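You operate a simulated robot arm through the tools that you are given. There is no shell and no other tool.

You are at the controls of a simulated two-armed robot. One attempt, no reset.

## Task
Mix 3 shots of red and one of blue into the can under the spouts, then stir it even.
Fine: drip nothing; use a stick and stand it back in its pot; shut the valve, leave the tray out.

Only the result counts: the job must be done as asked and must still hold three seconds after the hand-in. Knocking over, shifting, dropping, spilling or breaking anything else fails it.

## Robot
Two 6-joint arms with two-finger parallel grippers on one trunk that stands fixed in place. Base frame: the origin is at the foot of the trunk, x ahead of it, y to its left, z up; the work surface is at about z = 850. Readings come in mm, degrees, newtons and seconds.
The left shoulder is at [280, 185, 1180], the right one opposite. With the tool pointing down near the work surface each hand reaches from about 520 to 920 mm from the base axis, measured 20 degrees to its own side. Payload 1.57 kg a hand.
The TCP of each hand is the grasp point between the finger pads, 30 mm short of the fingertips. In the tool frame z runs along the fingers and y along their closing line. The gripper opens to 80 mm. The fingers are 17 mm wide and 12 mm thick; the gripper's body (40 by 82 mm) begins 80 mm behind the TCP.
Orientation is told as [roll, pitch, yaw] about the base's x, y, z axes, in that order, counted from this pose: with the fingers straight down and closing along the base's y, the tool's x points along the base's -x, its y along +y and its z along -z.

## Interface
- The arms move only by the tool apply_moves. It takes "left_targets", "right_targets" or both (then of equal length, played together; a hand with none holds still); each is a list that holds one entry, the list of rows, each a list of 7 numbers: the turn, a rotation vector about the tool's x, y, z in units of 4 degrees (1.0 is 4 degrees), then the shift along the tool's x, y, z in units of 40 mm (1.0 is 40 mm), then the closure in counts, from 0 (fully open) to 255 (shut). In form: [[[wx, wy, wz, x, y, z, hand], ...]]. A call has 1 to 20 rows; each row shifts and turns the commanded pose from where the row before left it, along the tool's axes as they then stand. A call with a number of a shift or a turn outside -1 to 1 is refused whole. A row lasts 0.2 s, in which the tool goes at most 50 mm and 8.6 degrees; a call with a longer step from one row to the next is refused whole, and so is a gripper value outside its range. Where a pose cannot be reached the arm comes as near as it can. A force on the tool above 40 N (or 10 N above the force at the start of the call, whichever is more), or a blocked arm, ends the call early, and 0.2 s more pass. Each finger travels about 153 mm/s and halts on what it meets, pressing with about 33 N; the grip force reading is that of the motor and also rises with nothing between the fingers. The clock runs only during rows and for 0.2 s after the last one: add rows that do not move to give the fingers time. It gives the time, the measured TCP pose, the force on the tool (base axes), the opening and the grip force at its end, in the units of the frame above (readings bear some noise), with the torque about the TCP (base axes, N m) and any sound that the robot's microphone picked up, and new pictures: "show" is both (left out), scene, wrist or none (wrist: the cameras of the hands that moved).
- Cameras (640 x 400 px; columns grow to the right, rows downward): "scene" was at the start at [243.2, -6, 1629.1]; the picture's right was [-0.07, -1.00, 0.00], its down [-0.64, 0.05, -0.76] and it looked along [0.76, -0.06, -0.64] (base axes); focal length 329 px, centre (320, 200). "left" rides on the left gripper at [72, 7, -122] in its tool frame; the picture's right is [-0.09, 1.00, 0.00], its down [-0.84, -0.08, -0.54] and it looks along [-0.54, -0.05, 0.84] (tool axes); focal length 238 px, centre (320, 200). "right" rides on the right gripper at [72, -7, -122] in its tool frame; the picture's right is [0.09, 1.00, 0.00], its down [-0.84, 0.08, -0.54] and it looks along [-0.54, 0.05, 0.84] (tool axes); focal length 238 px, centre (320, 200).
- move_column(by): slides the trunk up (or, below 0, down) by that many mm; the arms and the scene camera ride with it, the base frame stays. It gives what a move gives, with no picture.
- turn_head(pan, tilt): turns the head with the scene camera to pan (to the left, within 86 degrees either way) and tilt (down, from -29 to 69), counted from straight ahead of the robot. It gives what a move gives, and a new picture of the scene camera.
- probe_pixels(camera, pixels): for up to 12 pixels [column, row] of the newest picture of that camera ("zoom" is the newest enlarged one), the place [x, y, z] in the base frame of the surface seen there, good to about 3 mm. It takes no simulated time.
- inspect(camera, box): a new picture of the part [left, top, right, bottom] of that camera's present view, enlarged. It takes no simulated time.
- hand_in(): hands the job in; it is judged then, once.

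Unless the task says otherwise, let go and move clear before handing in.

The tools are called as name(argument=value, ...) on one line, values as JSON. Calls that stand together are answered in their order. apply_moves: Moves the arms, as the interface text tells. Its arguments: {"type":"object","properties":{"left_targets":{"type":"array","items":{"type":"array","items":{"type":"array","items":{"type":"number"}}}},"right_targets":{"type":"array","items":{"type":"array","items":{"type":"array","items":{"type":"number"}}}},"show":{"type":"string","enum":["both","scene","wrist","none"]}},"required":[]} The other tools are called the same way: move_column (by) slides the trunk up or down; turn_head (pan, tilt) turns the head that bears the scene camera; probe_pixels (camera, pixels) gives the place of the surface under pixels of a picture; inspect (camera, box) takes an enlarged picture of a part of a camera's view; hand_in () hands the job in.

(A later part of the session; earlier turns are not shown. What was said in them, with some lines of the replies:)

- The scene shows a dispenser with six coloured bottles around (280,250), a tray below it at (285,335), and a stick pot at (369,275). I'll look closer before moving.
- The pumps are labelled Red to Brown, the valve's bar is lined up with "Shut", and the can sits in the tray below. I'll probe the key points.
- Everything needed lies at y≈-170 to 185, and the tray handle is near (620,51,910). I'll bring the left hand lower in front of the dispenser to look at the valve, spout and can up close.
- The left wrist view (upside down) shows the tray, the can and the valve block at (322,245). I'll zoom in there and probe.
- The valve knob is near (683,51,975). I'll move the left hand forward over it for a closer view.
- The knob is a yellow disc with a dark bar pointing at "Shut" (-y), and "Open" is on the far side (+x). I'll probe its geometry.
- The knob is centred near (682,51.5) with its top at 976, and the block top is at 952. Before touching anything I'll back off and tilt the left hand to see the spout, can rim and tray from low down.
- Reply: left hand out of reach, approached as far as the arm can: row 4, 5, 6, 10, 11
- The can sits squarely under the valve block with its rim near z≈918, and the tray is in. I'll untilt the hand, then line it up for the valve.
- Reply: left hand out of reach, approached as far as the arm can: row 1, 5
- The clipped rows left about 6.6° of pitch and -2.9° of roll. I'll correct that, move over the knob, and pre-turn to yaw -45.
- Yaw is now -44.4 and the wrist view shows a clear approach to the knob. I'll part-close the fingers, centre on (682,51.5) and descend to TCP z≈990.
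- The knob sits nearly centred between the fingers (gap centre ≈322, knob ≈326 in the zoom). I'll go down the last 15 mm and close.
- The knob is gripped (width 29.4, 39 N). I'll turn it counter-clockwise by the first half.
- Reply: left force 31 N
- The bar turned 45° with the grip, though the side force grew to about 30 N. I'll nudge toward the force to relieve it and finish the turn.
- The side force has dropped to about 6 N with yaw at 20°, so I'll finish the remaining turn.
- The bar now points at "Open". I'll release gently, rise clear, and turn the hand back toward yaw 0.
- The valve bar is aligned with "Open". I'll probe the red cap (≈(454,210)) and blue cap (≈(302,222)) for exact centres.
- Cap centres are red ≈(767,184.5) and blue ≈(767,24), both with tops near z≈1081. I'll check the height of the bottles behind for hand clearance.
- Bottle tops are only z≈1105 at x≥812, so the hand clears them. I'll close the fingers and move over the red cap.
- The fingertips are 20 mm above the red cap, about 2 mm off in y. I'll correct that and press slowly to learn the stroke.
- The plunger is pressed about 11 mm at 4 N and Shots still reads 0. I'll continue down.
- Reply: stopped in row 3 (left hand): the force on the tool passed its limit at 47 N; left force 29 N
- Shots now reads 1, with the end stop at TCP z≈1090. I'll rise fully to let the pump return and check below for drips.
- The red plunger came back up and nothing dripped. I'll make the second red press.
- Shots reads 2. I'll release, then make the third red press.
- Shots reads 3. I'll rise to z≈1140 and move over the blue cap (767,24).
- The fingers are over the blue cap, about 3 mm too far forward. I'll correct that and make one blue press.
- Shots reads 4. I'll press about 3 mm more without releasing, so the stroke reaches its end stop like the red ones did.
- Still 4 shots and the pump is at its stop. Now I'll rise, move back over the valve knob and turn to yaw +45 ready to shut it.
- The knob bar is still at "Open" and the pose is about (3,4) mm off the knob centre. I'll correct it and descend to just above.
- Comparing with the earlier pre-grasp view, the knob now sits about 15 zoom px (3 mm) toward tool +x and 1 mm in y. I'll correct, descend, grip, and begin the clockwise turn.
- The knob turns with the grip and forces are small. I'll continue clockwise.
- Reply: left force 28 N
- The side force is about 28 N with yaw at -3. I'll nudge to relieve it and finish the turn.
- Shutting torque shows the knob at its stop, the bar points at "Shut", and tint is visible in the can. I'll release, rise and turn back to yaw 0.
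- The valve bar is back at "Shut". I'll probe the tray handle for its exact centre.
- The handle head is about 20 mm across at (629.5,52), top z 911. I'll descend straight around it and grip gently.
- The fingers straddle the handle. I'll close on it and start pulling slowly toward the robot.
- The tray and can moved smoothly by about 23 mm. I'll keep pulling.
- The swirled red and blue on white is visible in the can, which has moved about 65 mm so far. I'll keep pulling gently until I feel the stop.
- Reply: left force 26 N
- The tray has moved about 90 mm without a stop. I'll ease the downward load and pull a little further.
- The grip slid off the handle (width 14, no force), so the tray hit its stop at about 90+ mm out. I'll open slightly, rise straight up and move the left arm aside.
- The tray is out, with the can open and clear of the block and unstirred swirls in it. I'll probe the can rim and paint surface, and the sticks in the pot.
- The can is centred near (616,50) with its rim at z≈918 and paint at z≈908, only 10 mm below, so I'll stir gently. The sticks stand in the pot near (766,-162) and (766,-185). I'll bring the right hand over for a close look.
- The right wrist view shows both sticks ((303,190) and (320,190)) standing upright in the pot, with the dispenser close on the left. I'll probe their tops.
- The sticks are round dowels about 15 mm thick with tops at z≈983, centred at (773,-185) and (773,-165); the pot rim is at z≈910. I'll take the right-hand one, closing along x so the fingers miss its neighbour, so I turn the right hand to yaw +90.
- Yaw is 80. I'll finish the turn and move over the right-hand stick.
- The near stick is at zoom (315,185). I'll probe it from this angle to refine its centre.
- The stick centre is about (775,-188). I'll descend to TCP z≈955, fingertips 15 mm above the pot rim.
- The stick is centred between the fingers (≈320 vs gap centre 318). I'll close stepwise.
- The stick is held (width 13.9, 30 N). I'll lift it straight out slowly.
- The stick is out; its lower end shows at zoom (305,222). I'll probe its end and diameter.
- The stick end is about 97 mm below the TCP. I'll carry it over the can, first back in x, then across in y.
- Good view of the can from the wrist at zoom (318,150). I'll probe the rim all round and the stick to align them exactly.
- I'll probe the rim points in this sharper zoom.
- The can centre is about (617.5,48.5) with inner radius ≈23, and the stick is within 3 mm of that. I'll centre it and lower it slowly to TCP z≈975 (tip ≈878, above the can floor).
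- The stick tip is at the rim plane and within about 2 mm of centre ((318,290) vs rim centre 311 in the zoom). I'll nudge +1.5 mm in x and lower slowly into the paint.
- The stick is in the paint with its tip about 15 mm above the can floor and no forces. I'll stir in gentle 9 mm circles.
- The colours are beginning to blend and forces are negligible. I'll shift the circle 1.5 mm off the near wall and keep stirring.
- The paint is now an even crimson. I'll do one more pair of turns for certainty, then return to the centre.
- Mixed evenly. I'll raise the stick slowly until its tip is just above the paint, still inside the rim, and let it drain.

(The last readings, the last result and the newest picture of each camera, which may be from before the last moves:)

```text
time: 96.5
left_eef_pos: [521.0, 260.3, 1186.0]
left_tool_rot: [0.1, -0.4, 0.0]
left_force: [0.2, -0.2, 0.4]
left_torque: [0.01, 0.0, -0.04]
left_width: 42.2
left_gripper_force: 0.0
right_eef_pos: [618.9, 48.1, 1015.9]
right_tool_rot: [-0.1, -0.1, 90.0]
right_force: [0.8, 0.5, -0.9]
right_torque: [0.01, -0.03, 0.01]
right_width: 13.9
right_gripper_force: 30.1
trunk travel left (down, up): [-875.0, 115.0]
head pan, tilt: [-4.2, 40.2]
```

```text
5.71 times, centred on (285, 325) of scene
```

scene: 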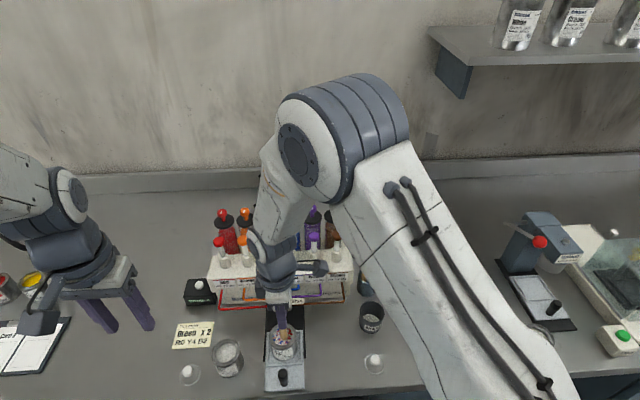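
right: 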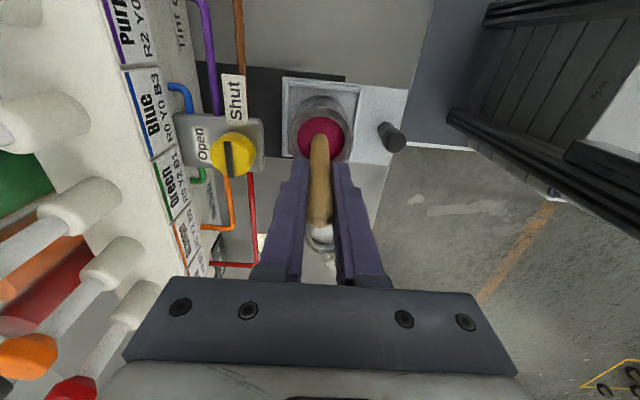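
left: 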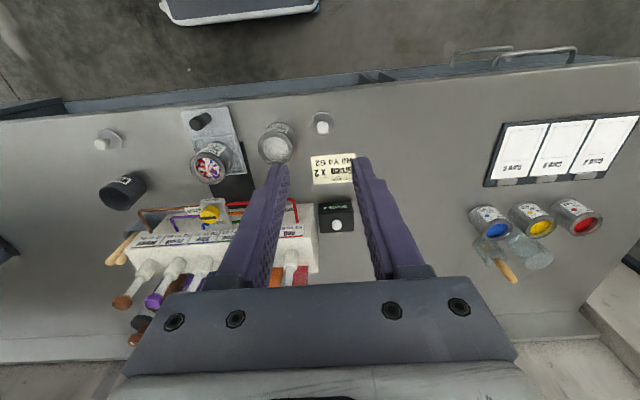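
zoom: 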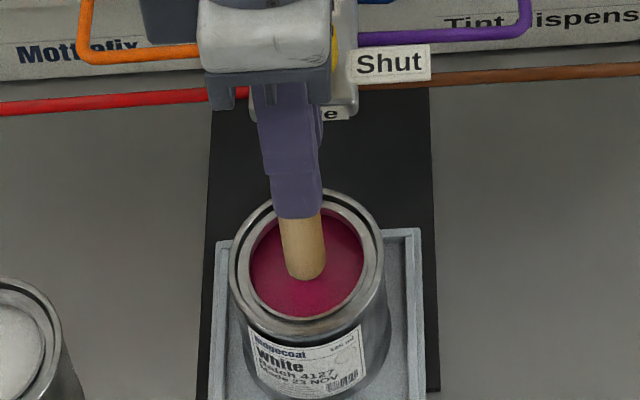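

No drips or paint bead are visible on the stick end at zoom (305,275). I'll let it drain several seconds more above the can.

apply_moves(right_targets=[[[0, 0, 0, 0, 0, 0, 225], [0, 0, 0, 0, 0, 0, 225], [0, 0, 0, 0, 0, 0, 225], [0, 0, 0, 0, 0, 0, 225], [0, 0, 0, 0, 0, 0, 225], [0, 0, 0, 0, 0, 0, 225], [0, 0, 0, 0, 0, 0, 225], [0, 0, 0, 0, 0, 0, 225], [0, 0, 0, 0, 0, 0, 225], [0, 0, 0, 0, 0, 0, 225], [0, 0, 0, 0, 0, 0, 225], [0, 0, 0, 0, 0, 0, 225], [0, 0, 0, 0, 0, 0, 225], [0, 0, 0, 0, 0, 0, 225], [0, 0, 0, 0, 0, 0, 225], [0, 0, 0, 0, 0, 0, 225], [0, 0, 0, 0, 0, 0, 225], [0, 0, 0, 0, 0, 0, 225], [0, 0, 0, 0, 0, 0, 225], [0, 0, 0, 0, 0, 0, 225]]], show="none")

apply_moves(right_targets=[[[0, 0, 0, 0, 0, -0.2, 225], [0, 0, 0, 0, 0, -0.2, 225], [0, 0, 0, 0, 0, 0, 225], [0, 0, 0, 0, 0, 0, 225], [0, 0, 0, 0, 0, 0, 225], [0, 0, 0, 0, 0, 0, 225], [0, 0, 0, 0, 0, 0, 225], [0, 0, 0, 0, 0, 0, 225], [0, 0, 0, 0, 0, 0, 225], [0, 0, 0, 0, 0, 0, 225], [0, 0, 0, 0, 0, 0, 225], [0, 0, 0, 0, 0, 0, 225], [0, 0, 0, 0, 0, 0, 225], [0, 0, 0, 0, 0, 0, 225], [0, 0, 0, 0, 0, 0, 225], [0, 0, 0, 0, 0, 0, 225], [0, 0, 0, 0, 0, 0, 225], [0, 0, 0, 0, 0, 0, 225], [0, 0, 0, 0, 0, 0, 225], [0, 0, 0, 0, 0, 0, 225]]], show="both")

inspect(camera="scene", box=[250, 290, 320, 360])

inspect(camera="right", box=[270, 60, 370, 230])

```text
time: 100.7
left_eef_pos: [522.8, 259.8, 1186.1]
left_tool_rot: [0.0, -0.3, 0.1]
left_force: [-0.2, 1.2, -0.7]
left_torque: [-0.01, 0.01, 0.03]
left_width: 42.3
left_gripper_force: 0.0
right_eef_pos: [617.8, 47.1, 1015.3]
right_tool_rot: [-0.1, 0.0, 90.0]
right_force: [0.1, 0.4, 0.2]
right_torque: [0.01, -0.01, 0.02]
right_width: 14.2
right_gripper_force: 30.3
trunk travel left (down, up): [-875.0, 115.0]
head pan, tilt: [-4.2, 40.2]
```

```text
time: 104.9
left_eef_pos: [522.4, 258.2, 1186.5]
left_tool_rot: [0.1, -0.4, 0.1]
left_force: [-0.1, 0.6, 0.4]
left_torque: [0.0, 0.02, 0.01]
left_width: 42.3
left_gripper_force: 0.1
right_eef_pos: [618.4, 47.6, 1032.5]
right_tool_rot: [0.0, 0.0, 90.0]
right_force: [0.0, 0.4, 1.1]
right_torque: [-0.01, 0.03, 0.0]
right_width: 13.9
right_gripper_force: 30.2
trunk travel left (down, up): [-875.0, 115.0]
head pan, tilt: [-4.2, 40.2]
```

scene: 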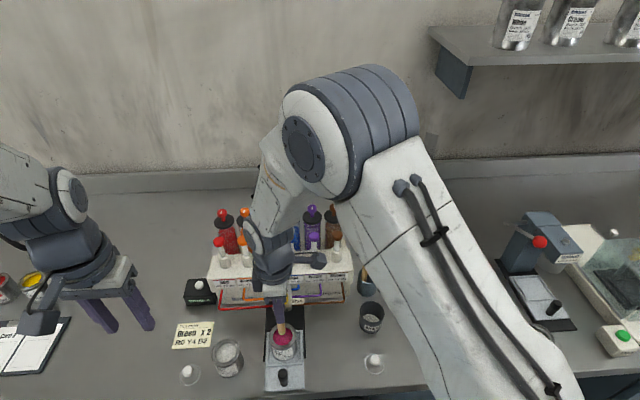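
right: 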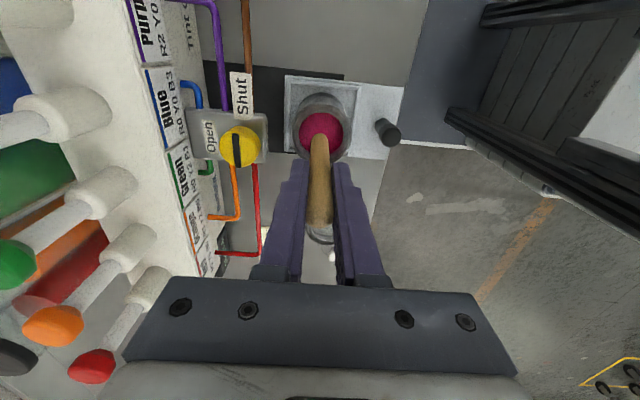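

```text
5.71 times, centred on (285, 325) of scene
```

zoom: 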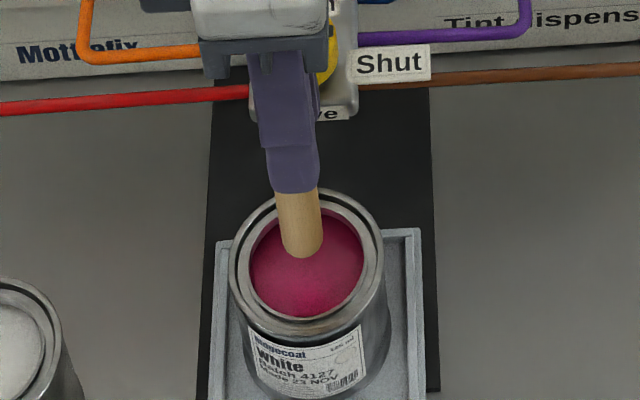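

```text
2.35 times, centred on (320, 145) of right
```

zoom: 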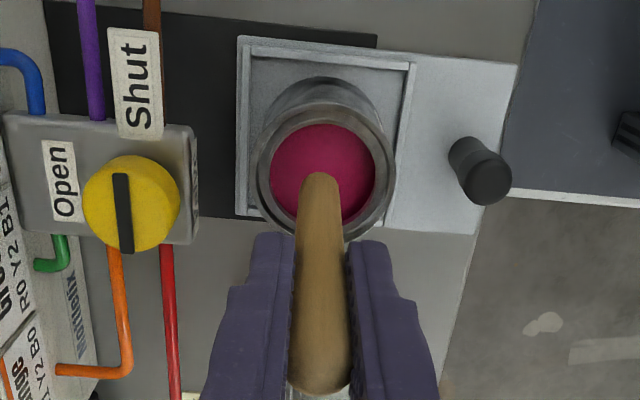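

The stick end looks clean after 10+ seconds. I'll raise it and carry it back to the pot by the same path.

apply_moves(right_targets=[[[0, 0, 0, 0, 0, -0.4, 225], [0, 0, 0, 0, 0, -0.5, 225], [0, 0, 0, 0, 0, -0.4, 225], [0, 0, 0, 0.4, 0, 0, 225], [0, 0, 0, 0.7, 0, 0, 225], [0, 0, 0, 0.8, 0, 0, 225], [0, 0, 0, 0.8, 0, 0, 225], [0, 0, 0, 0.8, 0, 0, 225], [0, 0, 0, 0.8, 0, 0, 225], [0, 0, 0, 0.8, 0, 0, 225], [0, 0, 0, 0.77, 0, 0, 225], [0, 0, 0, 0, -0.5, 0, 225], [0, 0, 0, 0, -0.8, 0, 225], [0, 0, 0, 0, -0.8, 0, 225], [0, 0, 0, 0, -0.8, 0, 225], [0, 0, 0, 0, -0.7, 0, 225], [0, 0, 0, 0, -0.33, 0, 225], [0, 0, 0, 0, 0, 0, 225], [0, 0, 0, 0, 0, 0, 225]]], show="both")

inspect(camera="right", box=[260, 70, 380, 210])

inspect(camera="scene", box=[330, 190, 430, 310])

```text
time: 108.9
left_eef_pos: [521.5, 260.2, 1186.9]
left_tool_rot: [0.0, -0.4, 0.0]
left_force: [0.2, -0.3, 0.0]
left_torque: [-0.01, 0.0, 0.01]
left_width: 42.1
left_gripper_force: 0.1
right_eef_pos: [774.2, -187.1, 1084.1]
right_tool_rot: [0.0, 0.0, 89.9]
right_force: [-0.1, 0.8, 0.2]
right_torque: [0.03, 0.01, -0.01]
right_width: 13.7
right_gripper_force: 30.8
trunk travel left (down, up): [-875.0, 115.0]
head pan, tilt: [-4.2, 40.2]
```

scene: 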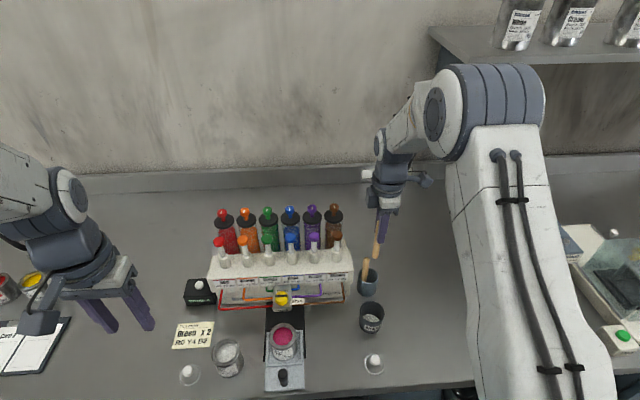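
right: 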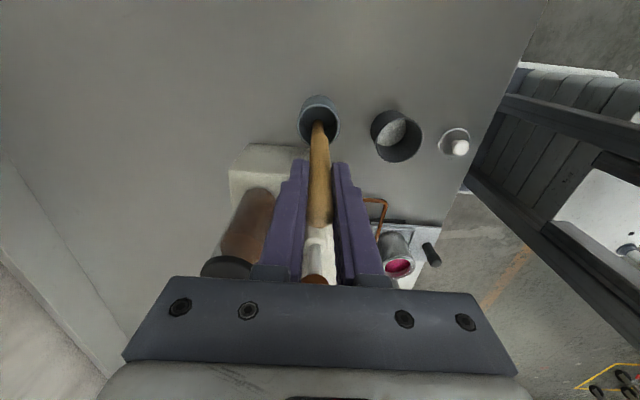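

```text
2.86 times, centred on (320, 140) of right
```

zoom: 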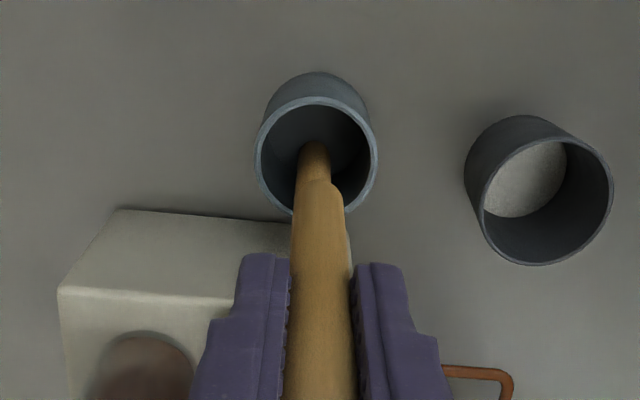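

```text
3.33 times, centred on (380, 250) of scene
```

zoom: 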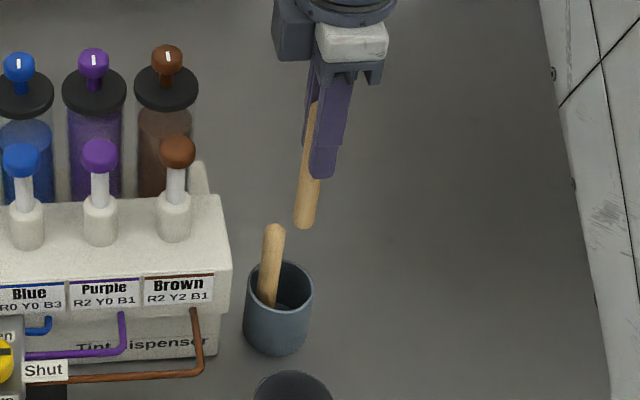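

The pose matches the pick-up pose, and the can in the background shows an even crimson. I'll lower the stick into its place.

apply_moves(right_targets=[[[0, 0, 0, 0, -0.02, 0.4, 225], [0, 0, 0, 0, 0, 0.5, 225], [0, 0, 0, 0, 0, 0.5, 225], [0, 0, 0, 0, 0, 0.4, 225], [0, 0, 0, 0, 0, 0.4, 225], [0, 0, 0, 0, 0, 0.4, 225], [0, 0, 0, 0, 0, 0.3, 225], [0, 0, 0, 0, 0, 0.15, 225], [0, 0, 0, 0, 0, 0.05, 225], [0, 0, 0, 0, 0, 0, 225]]], show="both")

inspect(camera="scene", box=[330, 220, 430, 310])

```text
time: 111.1
left_eef_pos: [520.4, 259.6, 1186.2]
left_tool_rot: [0.0, -0.4, 0.1]
left_force: [0.3, 0.6, 0.3]
left_torque: [0.0, -0.02, -0.01]
left_width: 42.4
left_gripper_force: 0.1
right_eef_pos: [776.3, -189.0, 961.0]
right_tool_rot: [0.0, 0.0, 90.1]
right_force: [0.7, -0.4, -0.2]
right_torque: [0.0, -0.02, 0.0]
right_width: 14.1
right_gripper_force: 30.4
trunk travel left (down, up): [-875.0, 115.0]
head pan, tilt: [-4.2, 40.2]
```

scene: 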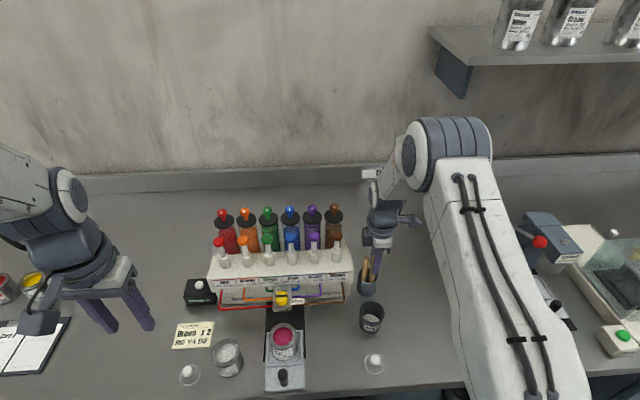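
right: 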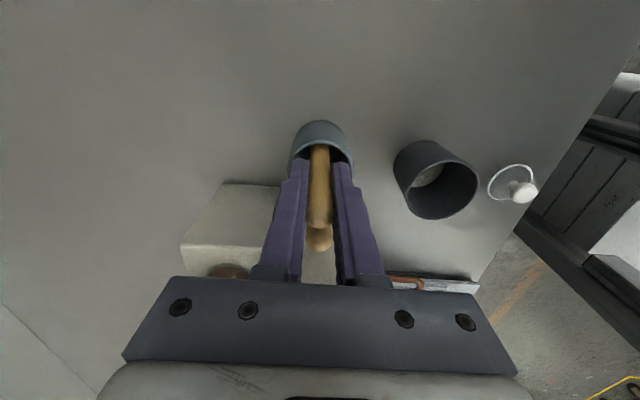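

```text
4.44 times, centred on (380, 265) of scene
```

zoom: 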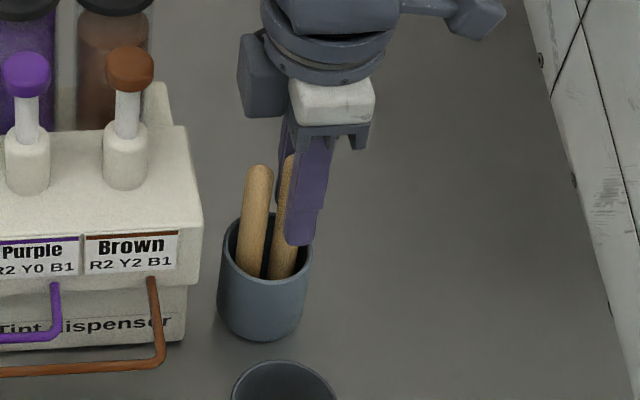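

The stick is in the pot about 5 mm above its floor. I'll lower in 1 mm steps.

apply_moves(right_targets=[[[0, 0, 0, 0, 0, 0.03, 225], [0, 0, 0, 0, 0, 0.03, 225], [0, 0, 0, 0, 0, 0.03, 225], [0, 0, 0, 0, 0, 0.025, 225], [0, 0, 0, 0, 0, 0, 225]]], show="none")

```text
time: 112.3
left_eef_pos: [521.0, 259.2, 1185.7]
left_tool_rot: [-0.1, -0.4, 0.2]
left_force: [-0.2, 0.3, -0.9]
left_torque: [0.03, -0.04, 0.01]
left_width: 42.1
left_gripper_force: 0.2
right_eef_pos: [776.6, -188.7, 956.5]
right_tool_rot: [0.0, 0.0, 90.0]
right_force: [-0.1, 0.3, 0.4]
right_torque: [-0.03, 0.0, -0.01]
right_width: 14.0
right_gripper_force: 30.3
trunk travel left (down, up): [-875.0, 115.0]
head pan, tilt: [-4.2, 40.2]
```

apply_moves(right_targets=[[[0, 0, 0, 0, 0, 0.025, 225], [0, 0, 0, 0, 0, 0.02, 225], [0, 0, 0, 0, 0, 0, 225]]], show="none")

```text
time: 113.1
left_eef_pos: [520.1, 260.5, 1186.6]
left_tool_rot: [0.0, -0.6, 0.2]
left_force: [0.1, -0.1, -0.3]
left_torque: [-0.01, -0.03, 0.0]
left_width: 42.3
left_gripper_force: 0.0
right_eef_pos: [776.5, -188.3, 955.7]
right_tool_rot: [-0.1, 0.0, 90.0]
right_force: [-1.3, -2.5, 11.7]
right_torque: [-0.18, 0.11, -0.01]
right_width: 13.9
right_gripper_force: 30.7
trunk travel left (down, up): [-875.0, 115.0]
head pan, tilt: [-4.2, 40.2]
```

The stick has touched the pot floor (11.7 N upward). I'll ease off slightly and open slowly.

apply_moves(right_targets=[[[0, 0, 0, 0, 0, -0.015, 225], [0, 0, 0, 0, 0, 0, 205], [0, 0, 0, 0, 0, 0, 190], [0, 0, 0, 0, 0, 0, 170], [0, 0, 0, 0, 0, 0, 140], [0, 0, 0, 0, 0, 0, 100], [0, 0, 0, 0, 0, 0, 80], [0, 0, 0, 0, 0, 0, 80]]], show="both")

inspect(camera="right", box=[220, 60, 420, 260])

inspect(camera="scene", box=[330, 220, 430, 310])

```text
time: 114.9
left_eef_pos: [521.9, 258.3, 1187.7]
left_tool_rot: [0.0, -0.4, 0.2]
left_force: [-0.2, 0.8, 0.0]
left_torque: [-0.03, 0.0, -0.01]
left_width: 42.2
left_gripper_force: 0.1
right_eef_pos: [776.9, -186.9, 954.0]
right_tool_rot: [0.0, 0.0, 90.0]
right_force: [0.5, -1.3, 0.3]
right_torque: [0.0, -0.02, -0.01]
right_width: 54.9
right_gripper_force: 0.2
trunk travel left (down, up): [-875.0, 115.0]
head pan, tilt: [-4.2, 40.2]
```

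scene: 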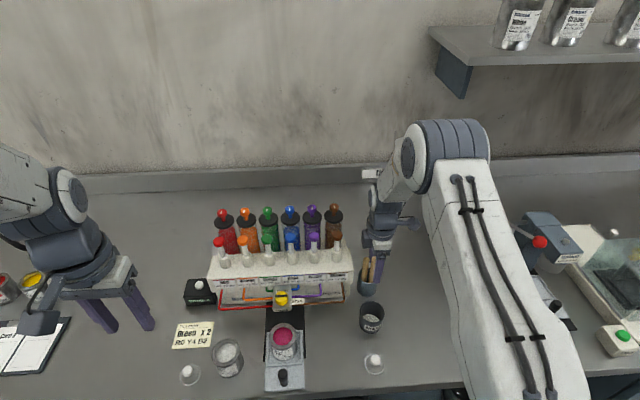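
right: 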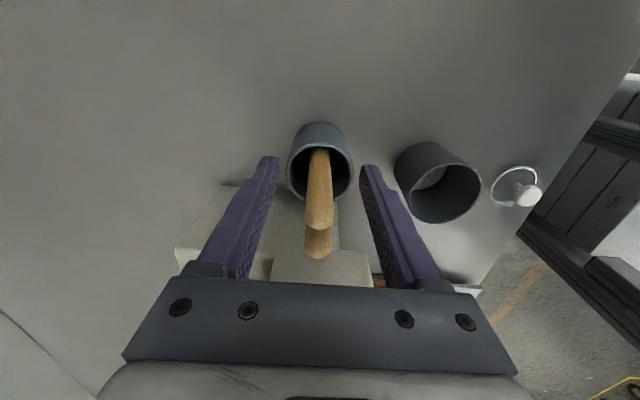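

```text
2.00 times, centred on (320, 160) of right
```

zoom: 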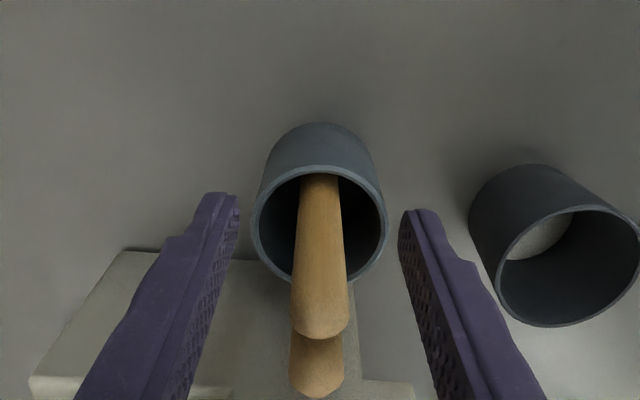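

```text
4.44 times, centred on (380, 265) of scene
```

zoom: 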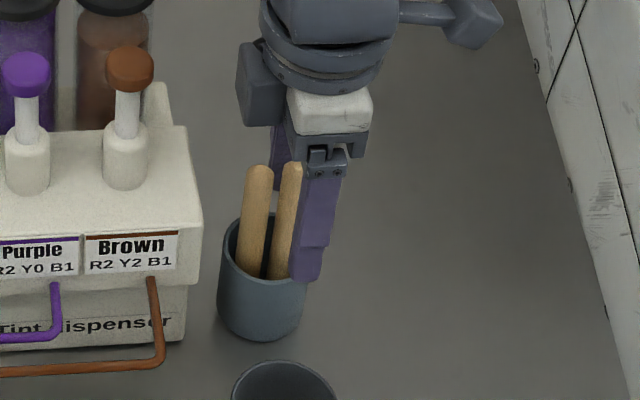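

The stick stands upright in its pot again, released. I'll raise the right hand straight up and clear, then move it aside to check everything.

apply_moves(right_targets=[[[0, 0, 0, 0, 0, -0.3, 80], [0, 0, 0, 0, 0, -0.6, 80], [0, 0, 0, 0, 0, -0.9, 80], [0, 0, 0, 0, 0, -0.9, 80], [0, 0, 0, 0, 0, -0.9, 80], [0, 0, 0, 0, 0, -0.9, 80], [0, 0, 0, 0.9, 0, 0, 80], [0, 0, 0, 0.9, 0, 0, 80], [0, 0, 0, 0, 0, 0, 80], [0, 0, 0, 0, 0, 0, 80]]], show="both")

inspect(camera="scene", box=[180, 200, 400, 400])

inspect(camera="scene", box=[240, 270, 340, 390])

inspect(camera="scene", box=[320, 230, 420, 330])

```text
time: 117.1
left_eef_pos: [521.3, 260.4, 1186.6]
left_tool_rot: [0.0, -0.4, 0.1]
left_force: [0.2, 0.6, -1.0]
left_torque: [-0.01, 0.01, -0.02]
left_width: 42.2
left_gripper_force: 0.0
right_eef_pos: [775.6, -260.7, 1137.3]
right_tool_rot: [0.0, 0.0, 90.0]
right_force: [-0.3, 0.3, 0.4]
right_torque: [0.0, 0.02, -0.03]
right_width: 54.9
right_gripper_force: 0.0
trunk travel left (down, up): [-875.0, 115.0]
head pan, tilt: [-4.2, 40.2]
```

scene: 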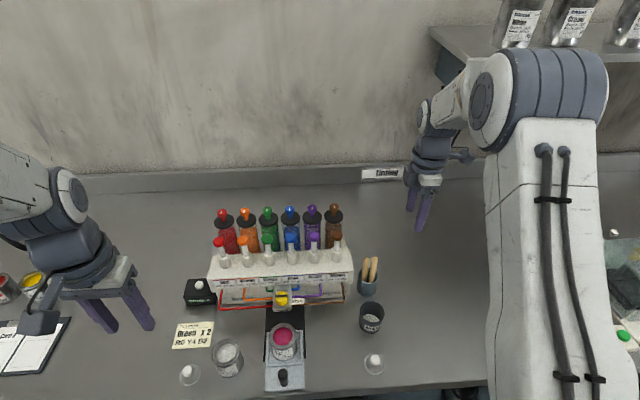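
right: 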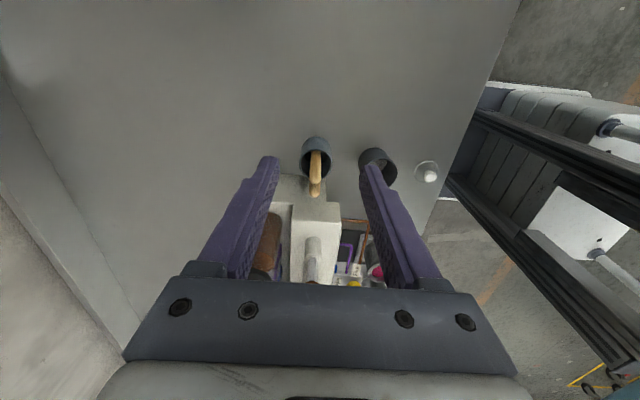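

```text
2.00 times, centred on (290, 300) of scene
```

zoom: 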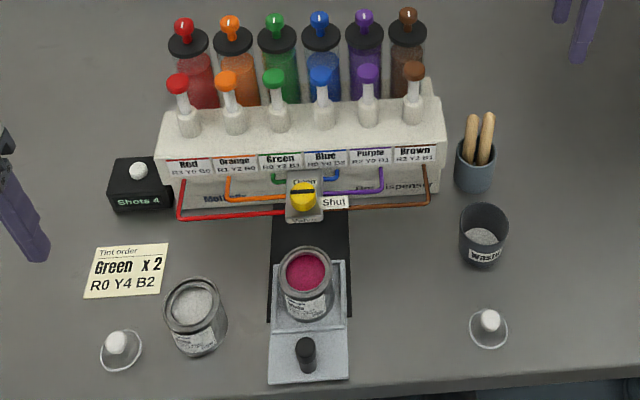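

```text
3.33 times, centred on (290, 330) of scene
```

zoom: 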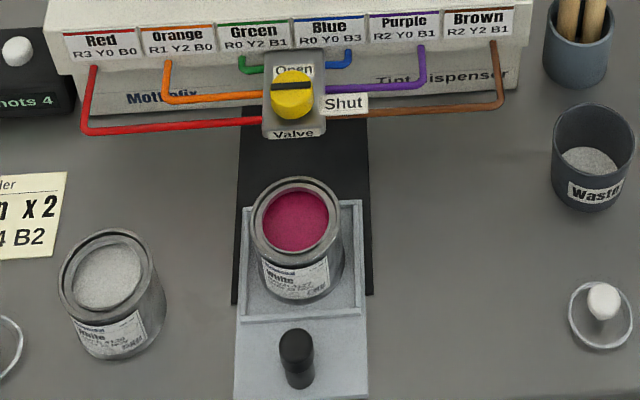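

```text
4.00 times, centred on (370, 280) of scene
```

zoom: 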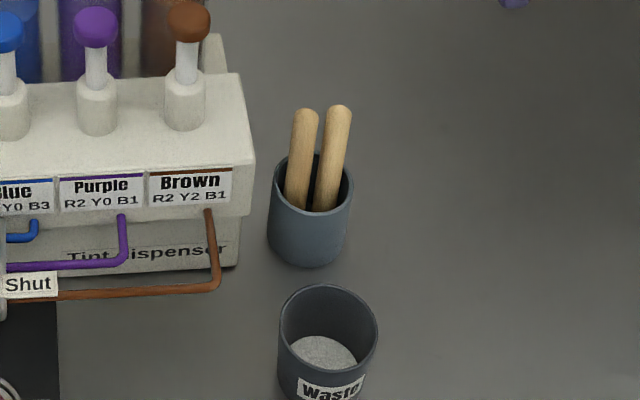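

The checks pass. The paint at zoom (297,220) is an even crimson, Shots reads 4, the valve bar points at "Shut" and the tray is out with the handle at (297,355). Both sticks stand in their pot, no drips are visible anywhere, and both hands are clear, so I'm handing in.

hand_in()

```text
The job is handed in.
```

The job is handed in: the can got three shots of red and one of blue and is stirred to an even crimson. I haven't seen the judge's verdict.

In the last pictures before hand-in:
- **Shots:** the dispenser counter read 4, after three full presses of red and one of blue.
- **Valve:** it is turned back to "Shut".
- **Tray:** it is pulled out to its stop, with the can clear of the spouts.
- **Stick:** I let it drain over the can for about 10 seconds, then stood it back upright in its pot beside the other one.
- **Drips:** none were visible on the table, tray or dispenser, and nothing else looked moved.

Both hands were empty and clear of everything at the end.
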